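You operate a simulated robot arm through the tools that you are given. There is no shell and no other tool.

The job below is to be done with a simulated two-armed robot. You get a single attempt, and the scene is never put back.

TASK
On the clear half of the upkeep bench, fold the yellow polishing cloth in half and then in half again.

It is judged by the outcome, as a careful person would: the job done as asked, and still so three seconds after it is handed in. It fails if anything else is knocked over, pushed out of place, dropped, spilled or broken. Flat cloth is picked up by pressing the open fingertips on it (5 to 10 N) and closing them slowly along it; thin cloth reads only 2 to 8 mm in the jaws.

THE ROBOT
Two 7-joint arms with two-finger grippers on one trunk, on a base that moves. Base frame: it is fixed to the floor where the robot stands at the start and does not move with it; the origin is under the middle of the robot, x ahead of it, y to its left, z up. Units: m, degrees, N and s.
The left shoulder is at the start at [0.046, 0.162, 1.105], the right one opposite. With the tool pointing down near the work surface each hand reaches from about 0.3 to 0.74 m from the robot's upright axis, wherever it stands, measured 20 degrees to its own side. Places, roughly: clear half of the upkeep bench [-0.6, 1.9, 0.9]; yellow polishing cloth [-0.5, 1.75, 1]. Payload 2.45 kg a hand.
The TCP of each hand is the grasp point between the finger pads, 0.026 m short of the fingertips. In the tool frame z runs along the fingers and y along their closing line. The gripper opens to 0.096 m; its body begins 0.069 m behind the TCP.
Orientation is that of the tool frame in the base frame, as a unit quaternion [x, y, z, w]. With the fingers straight down and closing along the base's y, the tool's x points along the base's -x, its y along +y and its z along -z.

THE INTERFACE
- The arms move only by the tool arm_command. It takes "left_steps", "right_steps" or both (then of equal length, played together; a hand with none holds still); each is a list of rows, each a list of 7 numbers: the shift along the base's x, y, z in units of 500 mm (1.0 is 500 mm), then the turn, a rotation vector about the base's x, y, z in units of 90 degrees (1.0 is 90 degrees), then the gripper command, from -1 (fully open) to 1 (shut), values between in proportion. In form: [[tx, ty, tz, wx, wy, wz, claw], ...]. A call has 1 to 20 rows; each row is the pose to reach, as a shift and turn from the pose commanded when the call began. A call with a number of a shift or a turn outside -1 to 1 is refused whole. A row lasts 0.2 s, in which the tool goes at most 0.05 m and 8.6 degrees; a call with a longer step from one row to the next is refused whole, and so is a gripper value outside its range. Where a pose cannot be reached the arm comes as near as it can. A force on the tool above 40 N (or 10 N above the force at the start of the call, whichever is more), or a blocked arm, ends the call early, and 0.2 s more pass. Each finger travels about 0.1199 m/s and halts on what it meets, pressing with about 26 N; the grip force reading is that of the motor and also rises with nothing between the fingers. The clock runs only during rows and for 0.2 s after the last one: add rows that repeat a pose to give the fingers time. It gives the time, the measured TCP pose, the force on the tool (base axes), the opening and the grip force at its end, in the units of the frame above (readings bear some noise), with the torque about the TCP (base axes, N m) and any sound that the robot's microphone picked up.
- Cameras (640 x 400 px; columns grow to the right, rows downward): "scene" is now at [0.1327, 0.0057, 1.5862]; the picture's right is [0.07, -1.00, 0.00], its down [-0.70, -0.05, -0.72] and it looks along [0.71, 0.05, -0.70] (base axes); focal length 258 px, centre (320, 200). "left" rides on the left gripper at [0.082, -0.003, -0.098] in its tool frame; the picture's right is [0.04, 1.00, 0.00], its down [-0.73, 0.03, -0.68] and it looks along [-0.68, 0.03, 0.73] (tool axes); focal length 256 px, centre (320, 200). "right" rides on the right gripper at [0.082, 0.003, -0.098] in its tool frame; the picture's right is [-0.04, 1.00, 0.00], its down [-0.73, -0.03, -0.68] and it looks along [-0.68, -0.03, 0.73] (tool axes); focal length 256 px, centre (320, 200). There is no depth. A picture from a camera that has moved, and an enlarged one, comes with that camera's place and axes in the base frame and with its lens.
- snapshot(camera): a new picture of that camera. The clock stands still meanwhile.
- slide_trunk(by): moves the trunk up (or, below 0, down) by that many m; the arms and the scene camera ride with it, the base frame stays. It gives what a move gives, with no picture.
- base_move(legs): drives the robot by 1 to 6 legs, each [ahead, left, turn to the left] in m, m and degrees, along the robot's own axes; the way and the turn of a leg run together, so that a leg with both is an arc; at most 1.5 m and 180 degrees a leg. The arms and the cameras ride along, it lands a little off, and it stops where it bumps. It gives what a move gives.
- pan_tilt(pan, tilt): turns the head with the scene camera to pan (to the left, within 120 degrees either way) and tilt (down, from -29 to 69), counted from straight ahead of the robot (the tilt from the chest, where the trunk bows). It gives what a move gives.
- enlarge(camera, box): a new picture of the part [left, top, right, bottom] of that camera's present view, enlarged. The clock stands still meanwhile.
- job_done(): hands the job in; it is judged then, once.

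Nothing tells you exact positions but the pictures and the camera data. Unless the task says otherwise, let go and move clear before handing in.

The tools are called as a command line: name --argument value ..., lists and objects as JSON in quotes. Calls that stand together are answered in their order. arm_command: Moves the arms, as the interface text tells. Its arguments: {"type":"object","properties":{"left_steps":{"type":"array","items":{"type":"array","items":{"type":"number"}}},"right_steps":{"type":"array","items":{"type":"array","items":{"type":"number"}}}},"required":[]} The other tools are called the same way: slide_trunk (by) moves the trunk up or down; base_move (legs) drives the base; pan_tilt (pan, tilt) turns the head that bears the scene camera; snapshot (camera) takes a picture; enlarge (camera, box) takes an enlarged picture of a part of a camera's view; job_done () hands the job in.

At the start:

```text
time_s: 0.0
left_eef_pos: [0.5544, 0.2914, 1.0438]
left_orientation: [-0.001, 1.0, -0.002, 0.001]
left_ft_force: [-0.1, 0.5, -0.1]
left_ft_torque: [0.02, -0.02, -0.03]
left_grip_width: 0.096
left_grasp_force: 0.0
right_eef_pos: [0.4811, -0.2002, 1.0991]
right_orientation: [-0.001, 1.0, 0.0, 0.0]
right_ft_force: [-0.9, 0.7, -0.4]
right_ft_torque: [-0.02, -0.01, 0.03]
right_grip_width: 0.0958
right_grasp_force: 0.0
trunk travel left (down, up): [-0.275, 0.292]
robot x, y, heading: [0.0012, -0.0044, 0.1]
head pan, tilt (commanded): [4.2, 44.0]
```

scene: 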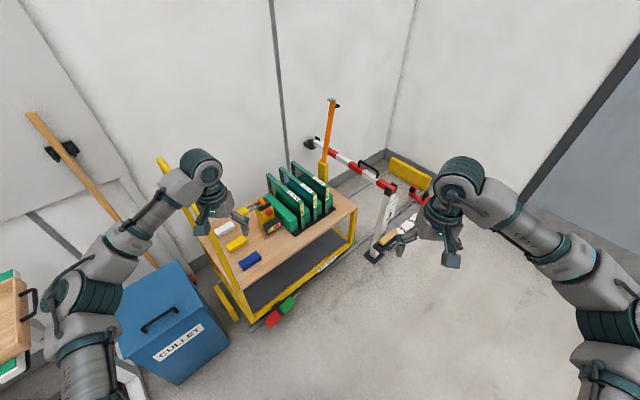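
right: 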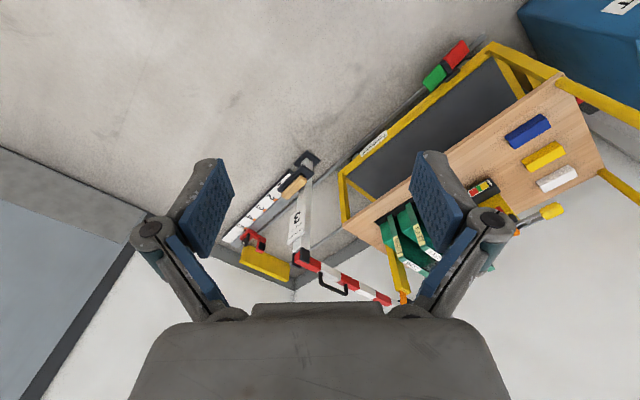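
left: 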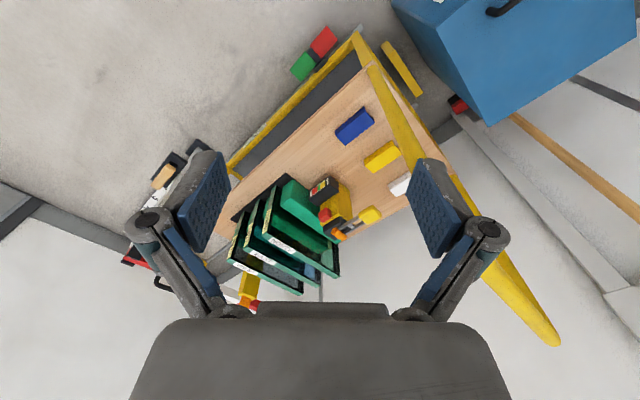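

I see a cart ahead with green boxes and a blue cullet bin at left; the upkeep bench should be to my left and slightly behind, out of view. I'll pan the head left to look at it.

pan_tilt --pan 105 --tilt 30

snapshot --camera "scene"

```text
time_s: 1.8
left_eef_pos: [0.5517, 0.2921, 1.0462]
left_orientation: [-0.001, 1.0, -0.001, 0.0]
left_ft_force: [-0.1, 0.2, 0.2]
left_ft_torque: [0.01, -0.01, 0.02]
left_grip_width: 0.0957
left_grasp_force: 0.1
right_eef_pos: [0.4779, -0.2013, 1.1023]
right_orientation: [0.0, 1.0, 0.0, 0.001]
right_ft_force: [0.0, 0.6, 0.8]
right_ft_torque: [-0.01, 0.0, 0.01]
right_grip_width: 0.096
right_grasp_force: 0.1
trunk travel left (down, up): [-0.275, 0.292]
robot x, y, heading: [-0.0002, 0.0001, -0.0]
head pan, tilt (commanded): [105.0, 30.0]
```

```text
taken
camera scene: at [0.0274, 0.0871, 1.6079], right [0.97, 0.26, 0.0], down [0.13, -0.48, -0.87], along [-0.23, 0.84, -0.5], focal length 258 px, centre (320, 200)
```

scene: 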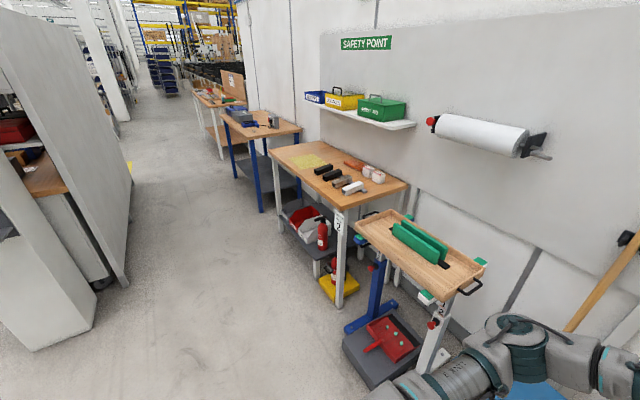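

The bench stands along the wall to my left, with the yellow cloth lying flat on its far-left part and tools on its nearer-right part. I'll enlarge to see it in detail.

enlarge --camera "scene" --box '[250, 130, 420, 236]'

enlarge --camera "scene" --box '[240, 180, 500, 390]'

```text
3.76 times, centred on (335, 183) of scene
camera zoom: at [0.0274, 0.0871, 1.6079], right [0.97, 0.26, 0.0], down [0.13, -0.48, -0.87], along [-0.23, 0.84, -0.5], focal length 971 px, centre (264, 264)
```

zoom: 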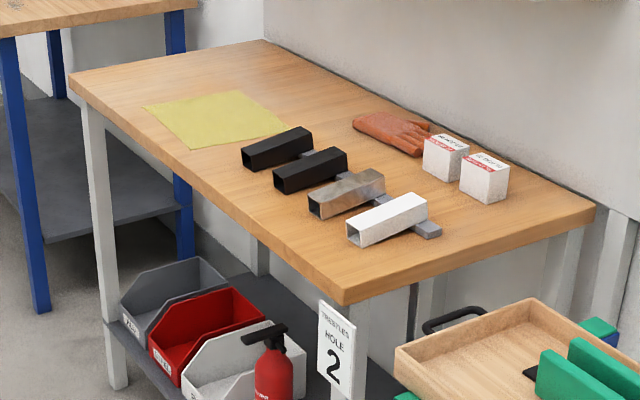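

```text
1.90 times, centred on (370, 285) of scene
camera zoom: at [0.0274, 0.0871, 1.6079], right [0.97, 0.26, 0.0], down [0.13, -0.48, -0.87], along [-0.23, 0.84, -0.5], focal length 491 px, centre (225, 38)
```

zoom: 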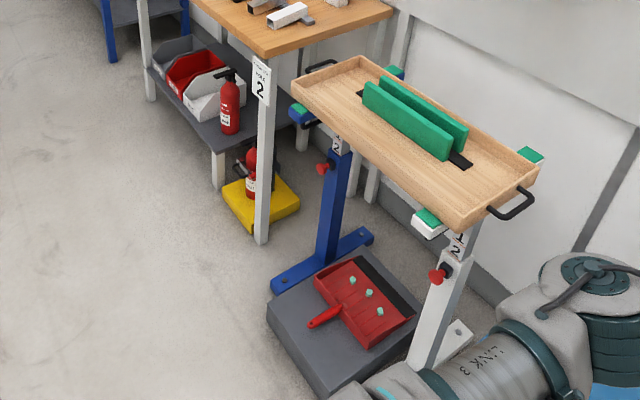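

The bench front edge runs about at 45° (from near (-0.16, 1.20) to (-0.95, 1.99)), with the cloth around (-0.54, 1.81). Before driving, I'll look around further for free floor on the way.

pan_tilt --pan 120 --tilt 45

snapshot --camera "scene"

pan_tilt --pan -120 --tilt 40

snapshot --camera "scene"

pan_tilt --pan 65 --tilt 50

snapshot --camera "scene"

```text
time_s: 2.5
left_eef_pos: [0.5502, 0.2921, 1.0456]
left_orientation: [-0.001, 1.0, -0.001, 0.001]
left_ft_force: [0.1, -0.1, 0.2]
left_ft_torque: [0.0, -0.01, -0.03]
left_grip_width: 0.0962
left_grasp_force: 0.1
right_eef_pos: [0.4785, -0.2009, 1.1013]
right_orientation: [-0.001, 1.0, 0.0, 0.001]
right_ft_force: [-0.2, -0.1, -0.3]
right_ft_torque: [0.03, -0.03, 0.03]
right_grip_width: 0.0961
right_grasp_force: 0.1
trunk travel left (down, up): [-0.275, 0.292]
robot x, y, heading: [0.0019, 0.0027, -0.1]
head pan, tilt (commanded): [120.0, 45.0]
```

```text
taken
camera scene: at [0.0101, 0.0701, 1.5854], right [0.87, 0.5, 0.0], down [0.35, -0.61, -0.71], along [-0.36, 0.61, -0.71], focal length 258 px, centre (320, 200)
```

scene: 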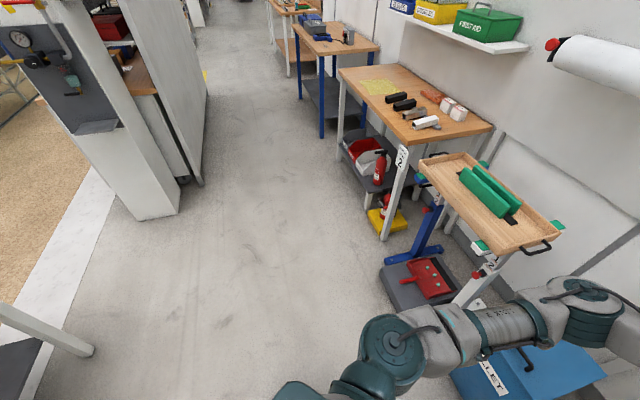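

```text
time_s: 5.9
left_eef_pos: [0.5512, 0.2914, 1.0448]
left_orientation: [-0.001, 1.0, 0.0, 0.001]
left_ft_force: [0.9, 0.9, -1.0]
left_ft_torque: [-0.01, -0.01, 0.01]
left_grip_width: 0.0961
left_grasp_force: 0.1
right_eef_pos: [0.4774, -0.2012, 1.1001]
right_orientation: [0.0, 1.0, 0.001, 0.001]
right_ft_force: [-0.2, -0.5, 0.1]
right_ft_torque: [-0.01, 0.02, 0.02]
right_grip_width: 0.0957
right_grasp_force: 0.1
trunk travel left (down, up): [-0.275, 0.292]
robot x, y, heading: [0.0024, -0.0025, -0.2]
head pan, tilt (commanded): [-120.0, 40.0]
```

```text
taken
camera scene: at [0.0082, -0.0742, 1.5927], right [-0.87, 0.5, 0.0], down [0.32, 0.56, -0.77], along [-0.39, -0.66, -0.64], focal length 258 px, centre (320, 200)
```

scene: 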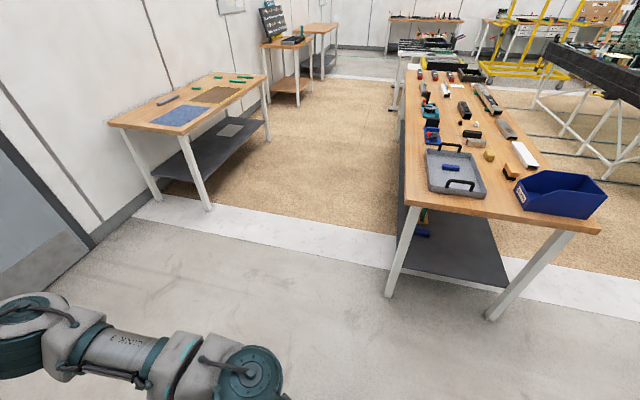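

```text
time_s: 8.7
left_eef_pos: [0.5502, 0.292, 1.047]
left_orientation: [-0.002, 1.0, -0.001, 0.0]
left_ft_force: [0.5, 0.1, 0.4]
left_ft_torque: [0.02, -0.04, -0.01]
left_grip_width: 0.0959
left_grasp_force: 0.2
right_eef_pos: [0.4784, -0.2024, 1.0997]
right_orientation: [-0.001, 1.0, -0.001, 0.003]
right_ft_force: [-0.1, -0.3, -0.1]
right_ft_torque: [0.01, 0.05, -0.02]
right_grip_width: 0.0961
right_grasp_force: 0.0
trunk travel left (down, up): [-0.275, 0.292]
robot x, y, heading: [0.0011, 0.0013, 0.2]
head pan, tilt (commanded): [65.0, 50.0]
```

```text
taken
camera scene: at [0.0833, 0.0695, 1.5781], right [0.91, -0.42, 0.0], down [-0.33, -0.69, -0.64], along [0.27, 0.58, -0.77], focal length 258 px, centre (320, 200)
```

scene: 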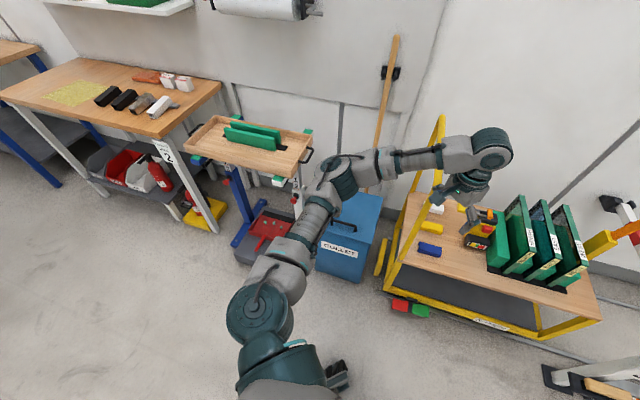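

The aisle runs at 45°, bounded by the trolley and bench on one side and cabinets and a table on the other. I'll back off diagonally from the trolley, turn left 45° to face the bench wall, then check the view.

base_move --legs '[[-0.2, -0.2, 0], [0, 0, 45]]'

pan_tilt --pan 60 --tilt 40

snapshot --camera "scene"

```text
time_s: 12.7
left_eef_pos: [-0.0041, 0.3911, 1.0474]
left_orientation: [-0.377, 0.926, 0.002, 0.0]
left_ft_force: [0.1, -0.7, -0.4]
left_ft_torque: [-0.01, 0.04, 0.04]
left_grip_width: 0.0959
left_grasp_force: 0.1
right_eef_pos: [0.286, -0.0134, 1.1004]
right_orientation: [-0.376, 0.927, 0.001, 0.001]
right_ft_force: [0.4, -0.6, 0.0]
right_ft_torque: [0.01, 0.0, 0.03]
right_grip_width: 0.0961
right_grasp_force: 0.2
trunk travel left (down, up): [-0.275, 0.292]
robot x, y, heading: [-0.1941, -0.206, 44.2]
head pan, tilt (commanded): [65.0, 50.0]
```

```text
time_s: 13.4
left_eef_pos: [-0.0123, 0.3919, 1.0477]
left_orientation: [-0.376, 0.927, 0.0, 0.004]
left_ft_force: [-0.7, 0.1, 1.3]
left_ft_torque: [-0.07, -0.03, 0.02]
left_grip_width: 0.096
left_grasp_force: 0.1
right_eef_pos: [0.2794, -0.0137, 1.104]
right_orientation: [-0.377, 0.926, 0.001, 0.005]
right_ft_force: [0.1, -0.4, -0.5]
right_ft_torque: [0.01, -0.04, 0.01]
right_grip_width: 0.0961
right_grasp_force: 0.0
trunk travel left (down, up): [-0.275, 0.292]
robot x, y, heading: [-0.1945, -0.1973, 44.2]
head pan, tilt (commanded): [60.0, 40.0]
```

```text
taken
camera scene: at [-0.1913, -0.0753, 1.5916], right [0.97, 0.25, 0.0], down [0.16, -0.63, -0.76], along [-0.19, 0.74, -0.65], focal length 258 px, centre (320, 200)
```

scene: 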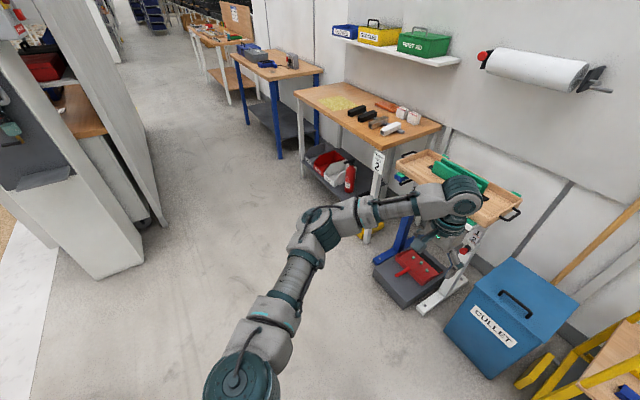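

Now facing the wall side, with clear floor to my left down the aisle. I'll strafe left along the aisle until I'm in front of the cloth, staying well back from the bench.

base_move --legs '[[0.2, 0.83, 0.8], [0, 0.82, 0]]'

pan_tilt --pan 0 --tilt 45

snapshot --camera "scene"

```text
time_s: 22.0
left_eef_pos: [-1.0004, 1.7382, 1.0478]
left_orientation: [-0.369, 0.93, -0.001, 0.003]
left_ft_force: [-0.3, 0.3, -0.1]
left_ft_torque: [-0.04, -0.02, -0.01]
left_grip_width: 0.0958
left_grasp_force: 0.1
right_eef_pos: [-0.7175, 1.3278, 1.1035]
right_orientation: [-0.366, 0.931, 0.0, 0.004]
right_ft_force: [0.0, 0.7, 0.0]
right_ft_torque: [0.0, 0.01, 0.0]
right_grip_width: 0.0956
right_grasp_force: 0.0
trunk travel left (down, up): [-0.275, 0.292]
robot x, y, heading: [-1.2019, 1.1451, 43.2]
head pan, tilt (commanded): [60.0, 40.0]
```

```text
time_s: 23.3
left_eef_pos: [-0.9952, 1.7276, 1.0519]
left_orientation: [-0.368, 0.93, 0.005, 0.003]
left_ft_force: [0.1, -0.5, -0.3]
left_ft_torque: [0.03, -0.01, -0.03]
left_grip_width: 0.096
left_grasp_force: 0.2
right_eef_pos: [-0.7132, 1.316, 1.1028]
right_orientation: [-0.366, 0.93, 0.005, 0.004]
right_ft_force: [-0.2, 0.2, 0.3]
right_ft_torque: [-0.03, -0.03, 0.02]
right_grip_width: 0.0957
right_grasp_force: 0.0
trunk travel left (down, up): [-0.275, 0.292]
robot x, y, heading: [-1.2011, 1.1463, 43.0]
head pan, tilt (commanded): [0.0, 45.0]
```

```text
taken
camera scene: at [-1.0991, 1.2342, 1.5848], right [0.68, -0.73, 0.0], down [-0.52, -0.48, -0.7], along [0.51, 0.48, -0.71], focal length 258 px, centre (320, 200)
```

scene: 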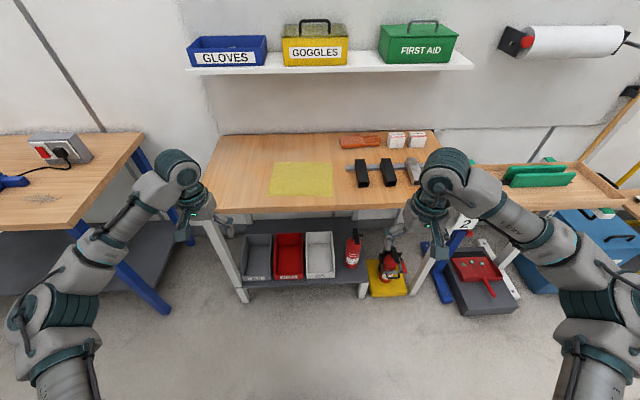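

I'm in front of the bench now, with the cloth nearly centred and slightly left-of-tools. I'll enlarge to measure the cloth and bench.

enlarge --camera "scene" --box '[200, 120, 440, 270]'

enlarge --camera "scene" --box '[255, 145, 375, 220]'

```text
2.67 times, centred on (320, 195) of scene
camera zoom: at [-1.0991, 1.2342, 1.5848], right [0.68, -0.73, 0.0], down [-0.52, -0.48, -0.7], along [0.51, 0.48, -0.71], focal length 688 px, centre (320, 213)
```

zoom: 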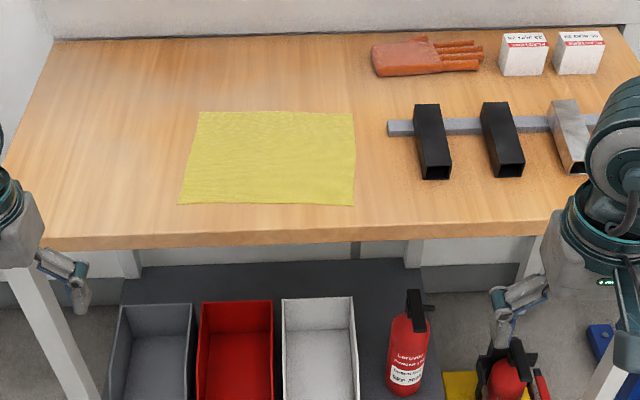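

```text
5.33 times, centred on (315, 182) of scene
camera zoom: at [-1.0991, 1.2342, 1.5848], right [0.68, -0.73, 0.0], down [-0.52, -0.48, -0.7], along [0.51, 0.48, -0.71], focal length 1376 px, centre (347, 293)
```

zoom: 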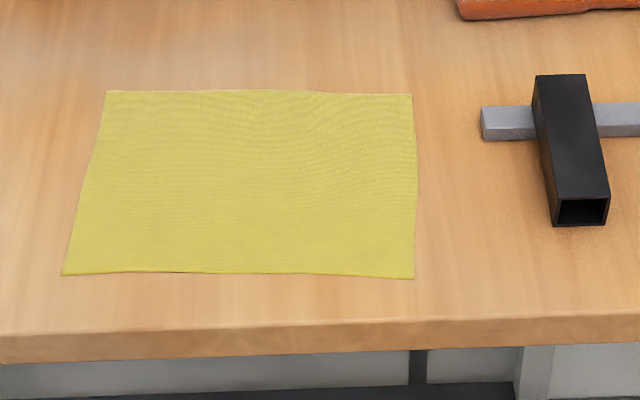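

The cloth is about 0.25 m wide by 0.22 m deep, its near edge about 5 cm in from the bench front, with the tube blocks 5 cm and more to its right. I'll look straight down to see how far my base sticks out before moving closer.

pan_tilt --pan 0 --tilt 69

snapshot --camera "scene"

```text
time_s: 24.2
left_eef_pos: [-0.9986, 1.7283, 1.052]
left_orientation: [-0.368, 0.93, 0.003, 0.003]
left_ft_force: [-0.1, -0.5, -0.2]
left_ft_torque: [0.02, 0.05, -0.02]
left_grip_width: 0.0958
left_grasp_force: 0.0
right_eef_pos: [-0.7147, 1.3189, 1.1047]
right_orientation: [-0.367, 0.93, 0.005, 0.005]
right_ft_force: [-0.2, -1.0, 0.0]
right_ft_torque: [-0.03, -0.01, -0.03]
right_grip_width: 0.0959
right_grasp_force: 0.1
trunk travel left (down, up): [-0.275, 0.292]
robot x, y, heading: [-1.1982, 1.1481, 43.1]
head pan, tilt (commanded): [0.0, 68.8]
```

```text
taken
camera scene: at [-1.12, 1.2193, 1.5561], right [0.68, -0.73, 0.0], down [-0.68, -0.64, -0.36], along [0.26, 0.25, -0.93], focal length 258 px, centre (320, 200)
```

scene: 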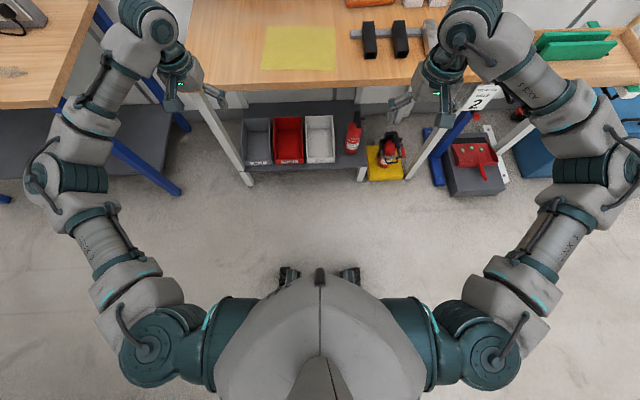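

My base reaches only about 0.25 m forward and the elbows spread wide, so I'll raise the trunk for clearance over the tools. Then I'll shift slightly left and roll forward to bring the cloth within reach.

slide_trunk --by 0.12

base_move --legs '[[0, 0.075, 0], [0.25, 0, 0]]'

pan_tilt --pan 0 --tilt 55

snapshot --camera "scene"

```text
time_s: 25.7
left_eef_pos: [-0.9984, 1.7299, 1.1724]
left_orientation: [-0.368, 0.93, 0.004, 0.004]
left_ft_force: [-0.3, 0.3, 0.0]
left_ft_torque: [-0.03, 0.02, -0.02]
left_grip_width: 0.0961
left_grasp_force: 0.1
right_eef_pos: [-0.7162, 1.3203, 1.2229]
right_orientation: [-0.366, 0.93, 0.003, 0.004]
right_ft_force: [0.6, -0.5, -1.1]
right_ft_torque: [0.01, -0.04, -0.01]
right_grip_width: 0.0959
right_grasp_force: 0.1
trunk travel left (down, up): [-0.395, 0.172]
robot x, y, heading: [-1.1971, 1.1495, 43.0]
head pan, tilt (commanded): [0.0, 68.8]
```

```text
time_s: 28.1
left_eef_pos: [-0.8935, 1.9803, 1.1671]
left_orientation: [-0.372, 0.928, -0.007, 0.008]
left_ft_force: [-1.2, 1.3, 0.0]
left_ft_torque: [-0.06, -0.1, 0.02]
left_grip_width: 0.0959
left_grasp_force: 0.1
right_eef_pos: [-0.61, 1.5705, 1.2299]
right_orientation: [-0.369, 0.929, -0.006, 0.011]
right_ft_force: [-1.3, -0.6, -0.2]
right_ft_torque: [-0.04, -0.07, 0.03]
right_grip_width: 0.096
right_grasp_force: 0.0
trunk travel left (down, up): [-0.395, 0.172]
robot x, y, heading: [-1.0723, 1.3783, 42.9]
head pan, tilt (commanded): [0.0, 68.8]
```

```text
time_s: 28.9
left_eef_pos: [-0.8728, 1.9589, 1.1738]
left_orientation: [-0.37, 0.929, 0.004, 0.003]
left_ft_force: [1.3, 0.4, -0.7]
left_ft_torque: [0.01, 0.09, -0.01]
left_grip_width: 0.0962
left_grasp_force: 0.0
right_eef_pos: [-0.5877, 1.5474, 1.2264]
right_orientation: [-0.368, 0.93, 0.005, 0.006]
right_ft_force: [-0.2, -0.4, 0.6]
right_ft_torque: [-0.01, 0.05, 0.01]
right_grip_width: 0.096
right_grasp_force: 0.1
trunk travel left (down, up): [-0.395, 0.172]
robot x, y, heading: [-1.0717, 1.3781, 43.3]
head pan, tilt (commanded): [0.0, 55.0]
```

```text
taken
camera scene: at [-0.9813, 1.3924, 1.6911], right [0.68, -0.73, -0.03], down [-0.61, -0.55, -0.57], along [0.4, 0.41, -0.82], focal length 258 px, centre (320, 200)
```

scene: 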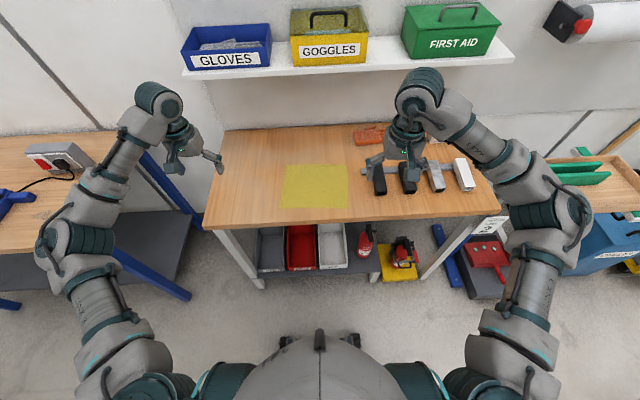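

The base landed about where I wanted; everything on the bench is undisturbed and the wall shelf stays well beyond my hands. I'll roll about 10 cm closer and then re-measure.

base_move --legs '[[0.09, 0, 0]]'

pan_tilt --pan 0 --tilt 55

snapshot --camera "scene"

enlarge --camera "scene" --box '[240, 130, 400, 230]'

```text
time_s: 30.0
left_eef_pos: [-0.848, 2.0591, 1.1635]
left_orientation: [-0.375, 0.927, -0.013, 0.011]
left_ft_force: [-1.6, 0.3, 0.7]
left_ft_torque: [-0.05, -0.08, 0.01]
left_grip_width: 0.096
left_grasp_force: 0.0
right_eef_pos: [-0.5642, 1.6499, 1.2351]
right_orientation: [-0.372, 0.928, -0.012, 0.016]
right_ft_force: [-1.4, 1.0, -0.8]
right_ft_torque: [-0.07, -0.09, 0.02]
right_grip_width: 0.0959
right_grasp_force: 0.1
trunk travel left (down, up): [-0.395, 0.172]
robot x, y, heading: [-1.0085, 1.4506, 42.9]
head pan, tilt (commanded): [0.0, 55.0]
```

```text
time_s: 30.6
left_eef_pos: [-0.8124, 2.0225, 1.1748]
left_orientation: [-0.372, 0.928, 0.005, 0.006]
left_ft_force: [-0.5, -0.1, -0.5]
left_ft_torque: [0.0, 0.03, -0.01]
left_grip_width: 0.0959
left_grasp_force: 0.1
right_eef_pos: [-0.5281, 1.6097, 1.2292]
right_orientation: [-0.369, 0.929, 0.005, 0.008]
right_ft_force: [0.8, -1.1, -0.3]
right_ft_torque: [0.01, 0.07, -0.01]
right_grip_width: 0.0959
right_grasp_force: 0.0
trunk travel left (down, up): [-0.395, 0.172]
robot x, y, heading: [-1.0073, 1.4461, 43.0]
head pan, tilt (commanded): [0.0, 55.0]
```

```text
taken
camera scene: at [-0.924, 1.4584, 1.6917], right [0.68, -0.73, -0.03], down [-0.61, -0.55, -0.57], along [0.4, 0.41, -0.82], focal length 258 px, centre (320, 200)
```

scene: 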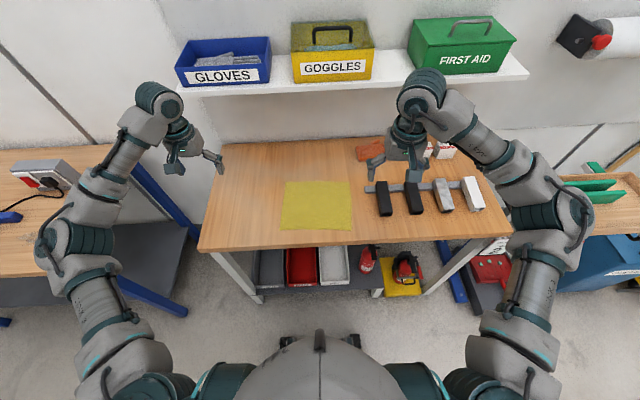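

```text
4.00 times, centred on (320, 180) of scene
camera zoom: at [-0.924, 1.4584, 1.6917], right [0.68, -0.73, -0.03], down [-0.61, -0.55, -0.57], along [0.4, 0.41, -0.82], focal length 1032 px, centre (320, 280)
```

zoom: 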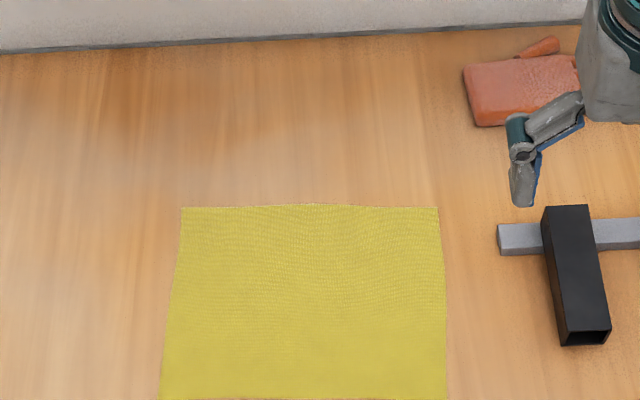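

The cloth's centre is about 0.61 m ahead and centred laterally; far corners are near my reach limit. I'll roll 6 cm further forward, then bring both hands over the near corners.

base_move --legs '[[0.06, 0, 0]]'

pan_tilt --pan 0 --tilt 60

snapshot --camera "scene"

snapshot --camera "left"

snapshot --camera "right"

```text
time_s: 31.6
left_eef_pos: [-0.7746, 2.063, 1.1795]
left_orientation: [-0.372, 0.928, 0.006, 0.009]
left_ft_force: [1.1, -2.0, -0.1]
left_ft_torque: [0.1, 0.12, -0.02]
left_grip_width: 0.0959
left_grasp_force: 0.0
right_eef_pos: [-0.4902, 1.6491, 1.2311]
right_orientation: [-0.371, 0.929, 0.006, 0.011]
right_ft_force: [1.8, -1.4, -0.7]
right_ft_torque: [0.09, 0.12, -0.04]
right_grip_width: 0.0958
right_grasp_force: 0.2
trunk travel left (down, up): [-0.395, 0.172]
robot x, y, heading: [-0.962, 1.4826, 43.3]
head pan, tilt (commanded): [0.0, 55.0]
```

```text
time_s: 32.2
left_eef_pos: [-0.7845, 2.0772, 1.1712]
left_orientation: [-0.37, 0.929, -0.004, 0.012]
left_ft_force: [0.9, -1.1, 0.5]
left_ft_torque: [0.0, 0.05, 0.01]
left_grip_width: 0.0961
left_grasp_force: 0.1
right_eef_pos: [-0.5011, 1.6672, 1.234]
right_orientation: [-0.369, 0.929, -0.005, 0.014]
right_ft_force: [0.8, -0.6, 0.0]
right_ft_torque: [-0.01, 0.07, 0.0]
right_grip_width: 0.0963
right_grasp_force: 0.1
trunk travel left (down, up): [-0.395, 0.172]
robot x, y, heading: [-0.9552, 1.4828, 43.2]
head pan, tilt (commanded): [0.0, 60.0]
```

```text
taken
camera scene: at [-0.9148, 1.5313, 1.6862], right [0.69, -0.73, 0.0], down [-0.63, -0.6, -0.5], along [0.36, 0.34, -0.87], focal length 258 px, centre (320, 200)
```

scene: 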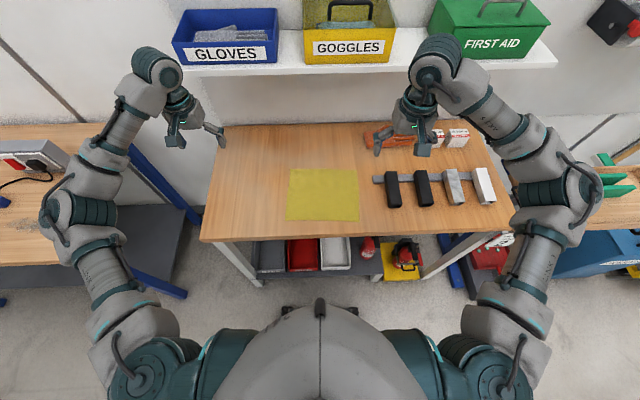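

```text
taken
camera left: at [-0.8462, 2.0202, 1.2677], right [-0.72, 0.7, -0.02], down [0.49, 0.53, 0.69], along [0.49, 0.49, -0.72], focal length 256 px, centre (320, 200)
```

left: 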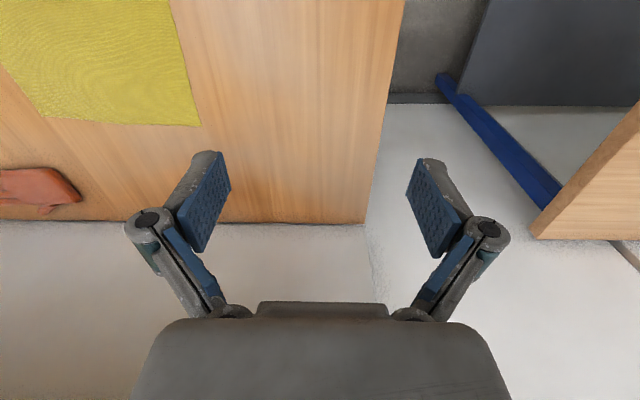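

```text
taken
camera right: at [-0.5664, 1.6127, 1.3301], right [-0.66, 0.75, -0.02], down [0.53, 0.48, 0.7], along [0.53, 0.45, -0.72], focal length 256 px, centre (320, 200)
```

right: 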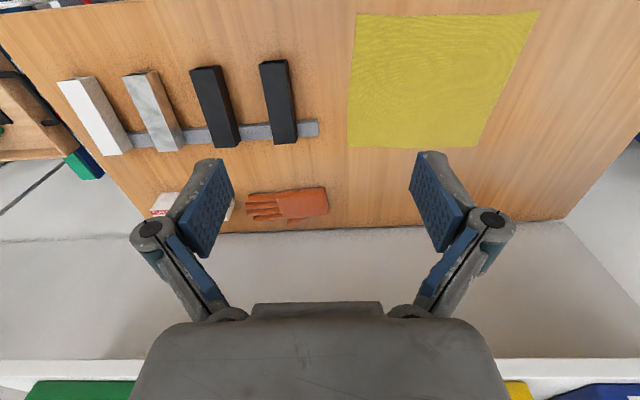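

Using the right hand camera, the cloth corners are at about near-right (-0.549, 1.688), far-right (-0.386, 1.833), far-left (-0.560, 2.025), near-left (-0.718, 1.875). I'll bring both hands above the near-edge corners and turn them 90° so the fingers close across the near edge, cameras outward.

arm_command --left_steps '[[0.0162, -0.0333, -0.0118, 0, 0, -0.0825, -1], [0.0323, -0.0665, -0.0237, 0, 0, -0.165, -1], [0.0485, -0.0998, -0.0355, 0, 0, -0.2475, -0.8], [0.0647, -0.133, -0.0473, 0, 0, -0.33, -0.6], [0.0808, -0.1663, -0.0592, 0, 0, -0.4125, -0.4], [0.097, -0.1995, -0.071, 0, 0, -0.495, -0.2], [0.1132, -0.2328, -0.0828, 0, 0, -0.5775, 0], [0.1293, -0.266, -0.0947, 0, 0, -0.66, 0.2], [0.1455, -0.2993, -0.1065, 0, 0, -0.7425, 0.27], [0.1617, -0.3325, -0.1183, 0, 0, -0.825, 0.27], [0.1778, -0.3658, -0.1302, 0, 0, -0.9075, 0.27], [0.194, -0.399, -0.142, 0, 0, -0.99, 0.27], [0.194, -0.399, -0.142, 0, 0, -0.99, 0.27]]' --right_steps '[[-0.0069, 0.0086, -0.0223, 0, 0, 0.0825, -1], [-0.0138, 0.0172, -0.0447, 0, 0, 0.165, -1], [-0.0207, 0.0259, -0.067, 0, 0, 0.2475, -0.8], [-0.0276, 0.0345, -0.0893, 0, 0, 0.33, -0.6], [-0.0345, 0.0431, -0.1117, 0, 0, 0.4125, -0.4], [-0.0414, 0.0517, -0.134, 0, 0, 0.495, -0.2], [-0.0483, 0.0603, -0.1563, 0, 0, 0.5775, 0], [-0.0552, 0.0689, -0.1787, 0, 0, 0.66, 0.2], [-0.0621, 0.0776, -0.201, 0, 0, 0.7425, 0.27], [-0.069, 0.0862, -0.2233, 0, 0, 0.825, 0.27], [-0.0759, 0.0948, -0.2457, 0, 0, 0.9075, 0.27], [-0.0828, 0.1034, -0.268, 0, 0, 0.99, 0.27], [-0.0828, 0.1034, -0.268, 0, 0, 0.99, 0.27]]'

snapshot --camera "scene"

snapshot --camera "left"

snapshot --camera "right"

```text
time_s: 35.2
left_eef_pos: [-0.6656, 1.8495, 1.1032]
left_orientation: [0.391, 0.92, -0.007, -0.012]
left_ft_force: [-0.3, -1.3, -0.6]
left_ft_torque: [0.21, 0.07, 0.01]
left_grip_width: 0.0349
left_grasp_force: 0.2
right_eef_pos: [-0.5595, 1.6615, 1.1158]
right_orientation: [0.85, -0.526, -0.008, -0.028]
right_ft_force: [1.2, -0.6, -0.3]
right_ft_torque: [0.04, 0.12, -0.01]
right_grip_width: 0.0349
right_grasp_force: 0.0
right hand out of reach, approached as far as the arm can: row 9, 10, 11, 12, 13
trunk travel left (down, up): [-0.395, 0.172]
robot x, y, heading: [-0.9523, 1.4775, 43.1]
head pan, tilt (commanded): [0.0, 60.0]
stopped in row 13 (left hand): the arm was blocked; the commanded pose is now the measured one
```

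```text
taken
camera scene: at [-0.871, 1.4885, 1.6852], right [0.68, -0.73, -0.03], down [-0.64, -0.58, -0.5], along [0.34, 0.36, -0.87], focal length 258 px, centre (320, 200)
```

scene: 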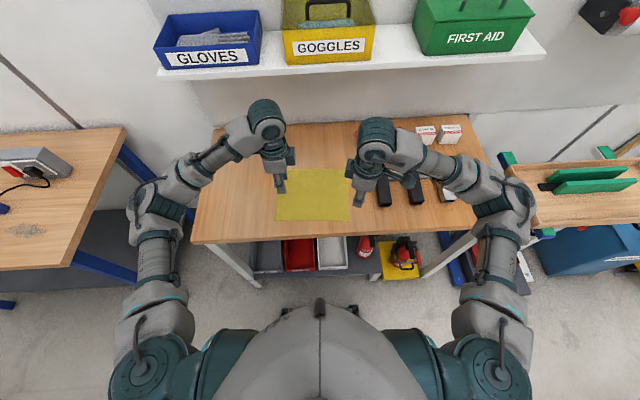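

```text
taken
camera left: at [-0.7234, 1.9073, 1.2037], right [0.69, 0.72, -0.02], down [0.55, -0.5, 0.67], along [0.47, -0.47, -0.75], focal length 256 px, centre (320, 200)
```

left: 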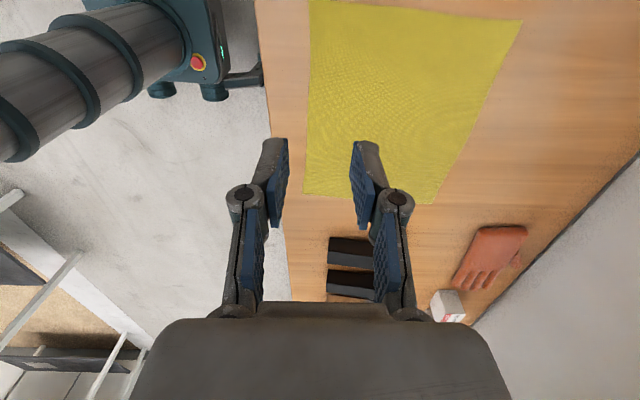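

```text
taken
camera right: at [-0.5295, 1.5805, 1.209], right [-0.91, -0.41, -0.04], down [-0.31, 0.63, 0.71], along [-0.27, 0.66, -0.7], focal length 256 px, centre (320, 200)
```

right: 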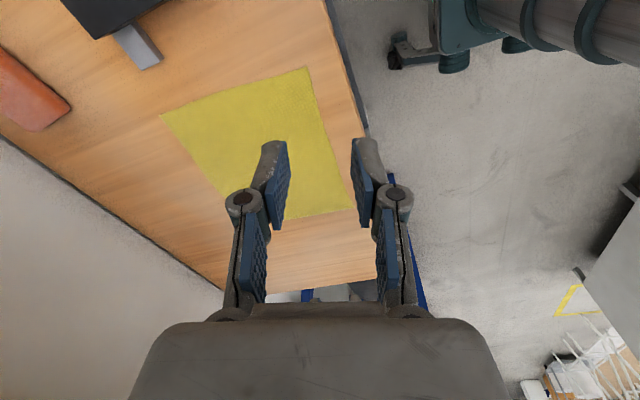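

The right wrist could not turn that far, and the body seems to sway sideways a few centimetres. I'll hold still a moment to see whether the sway settles.

arm_command --left_steps '[[0, 0, 0, 0, 0, 0, 0.27], [0, 0, 0, 0, 0, 0, 0.27], [0, 0, 0, 0, 0, 0, 0.27]]' --right_steps '[[0, 0, 0, 0, 0, 0, 0.27], [0, 0, 0, 0, 0, 0, 0.27], [0, 0, 0, 0, 0, 0, 0.27]]'

arm_command --left_steps '[[0, 0, 0, 0, 0, 0, 0.27], [0, 0, 0, 0, 0, 0, 0.27], [0, 0, 0, 0, 0, 0, 0.27]]' --right_steps '[[0, 0, 0, 0, 0, 0, 0.27], [0, 0, 0, 0, 0, 0, 0.27], [0, 0, 0, 0, 0, 0, 0.27]]'

snapshot --camera "scene"

```text
time_s: 36.2
left_eef_pos: [-0.6738, 1.853, 1.1059]
left_orientation: [0.39, 0.921, -0.008, -0.005]
left_ft_force: [-0.8, 0.0, 0.1]
left_ft_torque: [0.01, 0.0, -0.03]
left_grip_width: 0.0352
left_grasp_force: 0.2
right_eef_pos: [-0.5697, 1.6626, 1.1184]
right_orientation: [0.849, -0.527, -0.001, -0.027]
right_ft_force: [0.4, -0.3, 0.0]
right_ft_torque: [0.03, 0.02, 0.02]
right_grip_width: 0.0351
right_grasp_force: 0.0
trunk travel left (down, up): [-0.395, 0.172]
robot x, y, heading: [-0.9529, 1.4748, 43.1]
head pan, tilt (commanded): [0.0, 60.0]
stopped in row 3 (left hand): the arm was blocked; the commanded pose is now the measured one
```

```text
time_s: 37.0
left_eef_pos: [-0.6642, 1.8419, 1.1056]
left_orientation: [0.393, 0.92, -0.005, -0.009]
left_ft_force: [0.6, -1.7, -0.7]
left_ft_torque: [0.13, 0.07, 0.01]
left_grip_width: 0.0349
left_grasp_force: 0.1
right_eef_pos: [-0.5602, 1.6547, 1.1164]
right_orientation: [0.849, -0.528, -0.006, -0.028]
right_ft_force: [1.0, -0.2, 0.0]
right_ft_torque: [0.04, 0.09, 0.02]
right_grip_width: 0.0346
right_grasp_force: 0.1
trunk travel left (down, up): [-0.395, 0.172]
robot x, y, heading: [-0.9479, 1.4757, 43.2]
head pan, tilt (commanded): [0.0, 60.0]
```

```text
taken
camera scene: at [-0.8758, 1.4924, 1.6857], right [0.68, -0.73, -0.02], down [-0.64, -0.58, -0.5], along [0.35, 0.35, -0.87], focal length 258 px, centre (320, 200)
```

scene: 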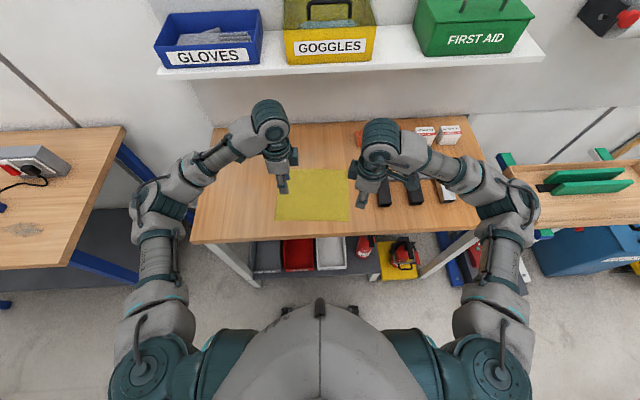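

The body still sways by about 1–2 cm. I'll wait a few more seconds with the arms holding and sample the motion.

arm_command --right_steps '[[0, 0, 0, 0, 0, 0, 0.27], [0, 0, 0, 0, 0, 0, 0.27], [0, 0, 0, 0, 0, 0, 0.27], [0, 0, 0, 0, 0, 0, 0.27], [0, 0, 0, 0, 0, 0, 0.27], [0, 0, 0, 0, 0, 0, 0.27], [0, 0, 0, 0, 0, 0, 0.27], [0, 0, 0, 0, 0, 0, 0.27], [0, 0, 0, 0, 0, 0, 0.27], [0, 0, 0, 0, 0, 0, 0.27]]'

snapshot --camera "left"

arm_command --right_steps '[[0, 0, 0, 0, 0, 0, 0.27], [0, 0, 0, 0, 0, 0, 0.27]]'

snapshot --camera "left"

arm_command --right_steps '[[0, 0, 0, 0, 0, 0, 0.27], [0, 0, 0, 0, 0, 0, 0.27]]'

```text
time_s: 39.5
left_eef_pos: [-0.6904, 1.8656, 1.1064]
left_orientation: [0.39, 0.921, -0.008, 0.001]
left_ft_force: [-0.2, 0.3, 0.6]
left_ft_torque: [-0.01, -0.02, 0.0]
left_grip_width: 0.035
left_grasp_force: 0.1
right_eef_pos: [-0.5879, 1.6758, 1.1217]
right_orientation: [0.851, -0.525, 0.004, -0.029]
right_ft_force: [-1.0, -1.0, 0.1]
right_ft_torque: [0.01, 0.01, 0.02]
right_grip_width: 0.035
right_grasp_force: 0.1
trunk travel left (down, up): [-0.395, 0.172]
robot x, y, heading: [-0.9527, 1.479, 43.4]
head pan, tilt (commanded): [0.0, 60.0]
stopped in row 10 (right hand): the arm was blocked; the commanded pose is now the measured one
```

```text
taken
camera left: at [-0.751, 1.9241, 1.2032], right [0.69, 0.72, -0.01], down [0.53, -0.5, 0.68], along [0.49, -0.48, -0.73], focal length 256 px, centre (320, 200)
```

left: 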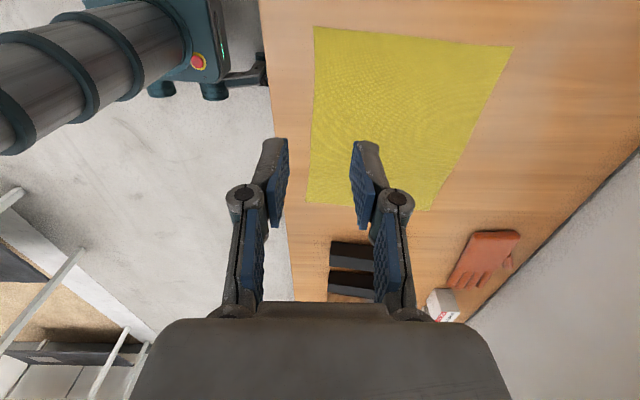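

```text
time_s: 40.0
left_eef_pos: [-0.6976, 1.8724, 1.1054]
left_orientation: [0.388, 0.922, -0.01, 0.004]
left_ft_force: [0.5, 0.7, 0.2]
left_ft_torque: [-0.05, 0.01, -0.02]
left_grip_width: 0.0349
left_grasp_force: 0.0
right_eef_pos: [-0.5931, 1.6843, 1.1224]
right_orientation: [0.852, -0.523, 0.008, -0.027]
right_ft_force: [-0.3, 0.3, 0.2]
right_ft_torque: [0.01, -0.08, 0.0]
right_grip_width: 0.035
right_grasp_force: 0.0
trunk travel left (down, up): [-0.395, 0.172]
robot x, y, heading: [-0.9607, 1.4871, 43.3]
head pan, tilt (commanded): [0.0, 60.0]
```

```text
taken
camera left: at [-0.7582, 1.9328, 1.2018], right [0.69, 0.73, -0.02], down [0.53, -0.49, 0.69], along [0.49, -0.48, -0.72], focal length 256 px, centre (320, 200)
```

left: 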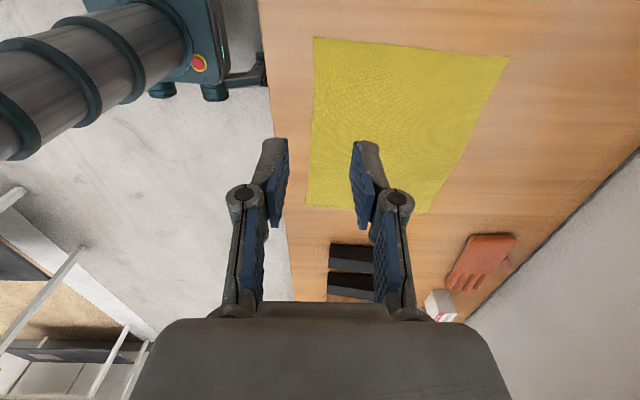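

```text
time_s: 40.6
left_eef_pos: [-0.6743, 1.8495, 1.107]
left_orientation: [0.391, 0.921, -0.006, -0.006]
left_ft_force: [0.1, -1.8, 0.6]
left_ft_torque: [0.08, 0.04, -0.03]
left_grip_width: 0.0346
left_grasp_force: 0.1
right_eef_pos: [-0.5719, 1.6616, 1.1198]
right_orientation: [0.85, -0.526, -0.003, -0.03]
right_ft_force: [0.9, -1.2, -1.2]
right_ft_torque: [0.05, 0.07, 0.01]
right_grip_width: 0.0351
right_grasp_force: 0.1
trunk travel left (down, up): [-0.395, 0.172]
robot x, y, heading: [-0.9524, 1.4773, 43.4]
head pan, tilt (commanded): [0.0, 60.0]
```

The sway isn't dying out with the trunk raised. I'll lower the trunk again (the hands are still well above everything) and check whether it settles.

slide_trunk --by -0.08

arm_command --right_steps '[[0, 0, 0, 0, 0, 0, 0.27], [0, 0, 0, 0, 0, 0, 0.27]]'

arm_command --right_steps '[[0, 0, 0, 0, 0, 0, 0.27], [0, 0, 0, 0, 0, 0, 0.27]]'

arm_command --right_steps '[[0, 0, 0, 0, 0, 0, 0.27], [0, 0, 0, 0, 0, 0, 0.27]]'

```text
time_s: 41.8
left_eef_pos: [-0.6945, 1.8682, 1.0259]
left_orientation: [0.389, 0.921, -0.009, 0.003]
left_ft_force: [-0.8, 1.0, -0.1]
left_ft_torque: [-0.09, 0.0, 0.0]
left_grip_width: 0.0352
left_grasp_force: 0.1
right_eef_pos: [-0.5907, 1.6807, 1.0404]
right_orientation: [0.851, -0.525, 0.007, -0.029]
right_ft_force: [-0.8, -0.2, 0.8]
right_ft_torque: [-0.02, -0.04, -0.03]
right_grip_width: 0.0352
right_grasp_force: 0.0
trunk travel left (down, up): [-0.315, 0.252]
robot x, y, heading: [-0.9611, 1.4823, 43.3]
head pan, tilt (commanded): [0.0, 60.0]
```

```text
time_s: 42.4
left_eef_pos: [-0.6777, 1.8529, 1.0274]
left_orientation: [0.39, 0.921, -0.005, -0.006]
left_ft_force: [0.5, -1.0, 0.2]
left_ft_torque: [0.08, 0.04, -0.03]
left_grip_width: 0.0351
left_grasp_force: 0.0
right_eef_pos: [-0.5728, 1.6635, 1.0399]
right_orientation: [0.85, -0.526, -0.002, -0.029]
right_ft_force: [0.6, -1.0, 0.7]
right_ft_torque: [0.08, 0.06, -0.02]
right_grip_width: 0.0349
right_grasp_force: 0.1
trunk travel left (down, up): [-0.315, 0.252]
robot x, y, heading: [-0.9525, 1.4763, 42.9]
head pan, tilt (commanded): [0.0, 60.0]
```

```text
time_s: 43.0
left_eef_pos: [-0.69, 1.8654, 1.0256]
left_orientation: [0.39, 0.921, -0.008, 0.002]
left_ft_force: [-0.3, -0.8, -0.5]
left_ft_torque: [0.02, -0.01, 0.0]
left_grip_width: 0.0351
left_grasp_force: 0.1
right_eef_pos: [-0.5859, 1.6761, 1.0407]
right_orientation: [0.851, -0.525, 0.005, -0.028]
right_ft_force: [0.5, 0.5, 0.4]
right_ft_torque: [0.01, 0.01, 0.01]
right_grip_width: 0.0352
right_grasp_force: 0.1
trunk travel left (down, up): [-0.315, 0.252]
robot x, y, heading: [-0.9554, 1.4798, 43.3]
head pan, tilt (commanded): [0.0, 60.0]
```

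```text
time_s: 43.6
left_eef_pos: [-0.6942, 1.8707, 1.0243]
left_orientation: [0.389, 0.921, -0.01, 0.004]
left_ft_force: [0.8, 0.6, -0.7]
left_ft_torque: [-0.02, 0.0, 0.02]
left_grip_width: 0.0351
left_grasp_force: 0.0
right_eef_pos: [-0.591, 1.6819, 1.0421]
right_orientation: [0.851, -0.524, 0.006, -0.026]
right_ft_force: [0.2, -0.5, 0.0]
right_ft_torque: [-0.02, -0.05, 0.03]
right_grip_width: 0.0352
right_grasp_force: 0.0
trunk travel left (down, up): [-0.315, 0.252]
robot x, y, heading: [-0.9535, 1.4816, 43.4]
head pan, tilt (commanded): [0.0, 60.0]
```

The sway is a bit smaller. I'll wait about 4 seconds more and sample again.

arm_command --left_steps '[[0, 0, 0, 0, 0, 0, 0.27], [0, 0, 0, 0, 0, 0, 0.27], [0, 0, 0, 0, 0, 0, 0.27], [0, 0, 0, 0, 0, 0, 0.27], [0, 0, 0, 0, 0, 0, 0.27], [0, 0, 0, 0, 0, 0, 0.27], [0, 0, 0, 0, 0, 0, 0.27], [0, 0, 0, 0, 0, 0, 0.27], [0, 0, 0, 0, 0, 0, 0.27], [0, 0, 0, 0, 0, 0, 0.27], [0, 0, 0, 0, 0, 0, 0.27], [0, 0, 0, 0, 0, 0, 0.27], [0, 0, 0, 0, 0, 0, 0.27], [0, 0, 0, 0, 0, 0, 0.27], [0, 0, 0, 0, 0, 0, 0.27], [0, 0, 0, 0, 0, 0, 0.27]]'

arm_command --left_steps '[[0, 0, 0, 0, 0, 0, 0.27]]'

arm_command --left_steps '[[0, 0, 0, 0, 0, 0, 0.27]]'

arm_command --left_steps '[[0, 0, 0, 0, 0, 0, 0.27]]'

arm_command --left_steps '[[0, 0, 0, 0, 0, 0, 0.27]]'

```text
time_s: 47.0
left_eef_pos: [-0.686, 1.8624, 1.0261]
left_orientation: [0.39, 0.921, -0.008, -0.001]
left_ft_force: [1.0, 0.2, 0.7]
left_ft_torque: [-0.02, 0.0, 0.0]
left_grip_width: 0.0348
left_grasp_force: 0.0
right_eef_pos: [-0.5836, 1.6729, 1.0401]
right_orientation: [0.85, -0.526, 0.002, -0.028]
right_ft_force: [-0.2, 0.1, 0.7]
right_ft_torque: [0.03, -0.02, 0.0]
right_grip_width: 0.035
right_grasp_force: 0.0
trunk travel left (down, up): [-0.315, 0.252]
robot x, y, heading: [-0.9573, 1.4813, 43.3]
head pan, tilt (commanded): [0.0, 60.0]
```

```text
time_s: 47.4
left_eef_pos: [-0.6889, 1.8664, 1.0246]
left_orientation: [0.389, 0.921, -0.009, 0.001]
left_ft_force: [-0.2, 1.4, -0.6]
left_ft_torque: [0.05, 0.0, -0.03]
left_grip_width: 0.0351
left_grasp_force: 0.0
right_eef_pos: [-0.5861, 1.6768, 1.0417]
right_orientation: [0.851, -0.525, 0.003, -0.027]
right_ft_force: [-0.2, -0.5, 0.1]
right_ft_torque: [-0.02, 0.0, -0.03]
right_grip_width: 0.0348
right_grasp_force: 0.1
trunk travel left (down, up): [-0.315, 0.252]
robot x, y, heading: [-0.9545, 1.4822, 43.1]
head pan, tilt (commanded): [0.0, 60.0]
```

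```text
time_s: 47.8
left_eef_pos: [-0.6849, 1.8614, 1.027]
left_orientation: [0.39, 0.921, -0.009, -0.001]
left_ft_force: [-0.5, 0.5, 0.7]
left_ft_torque: [0.01, 0.03, -0.01]
left_grip_width: 0.0349
left_grasp_force: 0.1
right_eef_pos: [-0.581, 1.6711, 1.0403]
right_orientation: [0.85, -0.525, 0.002, -0.028]
right_ft_force: [1.3, -0.2, -1.0]
right_ft_torque: [-0.01, 0.03, 0.02]
right_grip_width: 0.035
right_grasp_force: 0.1
trunk travel left (down, up): [-0.315, 0.252]
robot x, y, heading: [-0.9539, 1.4815, 43.3]
head pan, tilt (commanded): [0.0, 60.0]
```

```text
time_s: 48.2
left_eef_pos: [-0.6888, 1.8655, 1.0254]
left_orientation: [0.39, 0.921, -0.008, -0.001]
left_ft_force: [-0.6, 0.1, 0.3]
left_ft_torque: [0.03, 0.01, 0.0]
left_grip_width: 0.0349
left_grasp_force: 0.0
right_eef_pos: [-0.5869, 1.6765, 1.0406]
right_orientation: [0.851, -0.525, 0.004, -0.028]
right_ft_force: [0.7, -0.3, -0.7]
right_ft_torque: [-0.03, 0.01, -0.01]
right_grip_width: 0.035
right_grasp_force: 0.0
trunk travel left (down, up): [-0.315, 0.252]
robot x, y, heading: [-0.9551, 1.4804, 43.1]
head pan, tilt (commanded): [0.0, 60.0]
```

```text
time_s: 48.6
left_eef_pos: [-0.6864, 1.8626, 1.026]
left_orientation: [0.39, 0.921, -0.008, -0.001]
left_ft_force: [-0.7, 0.5, 1.0]
left_ft_torque: [0.01, -0.03, -0.01]
left_grip_width: 0.035
left_grasp_force: 0.1
right_eef_pos: [-0.5839, 1.6748, 1.0411]
right_orientation: [0.851, -0.525, 0.003, -0.028]
right_ft_force: [0.2, -0.1, -0.1]
right_ft_torque: [0.0, 0.02, 0.01]
right_grip_width: 0.0351
right_grasp_force: 0.0
trunk travel left (down, up): [-0.315, 0.252]
robot x, y, heading: [-0.9573, 1.4829, 43.3]
head pan, tilt (commanded): [0.0, 60.0]
```

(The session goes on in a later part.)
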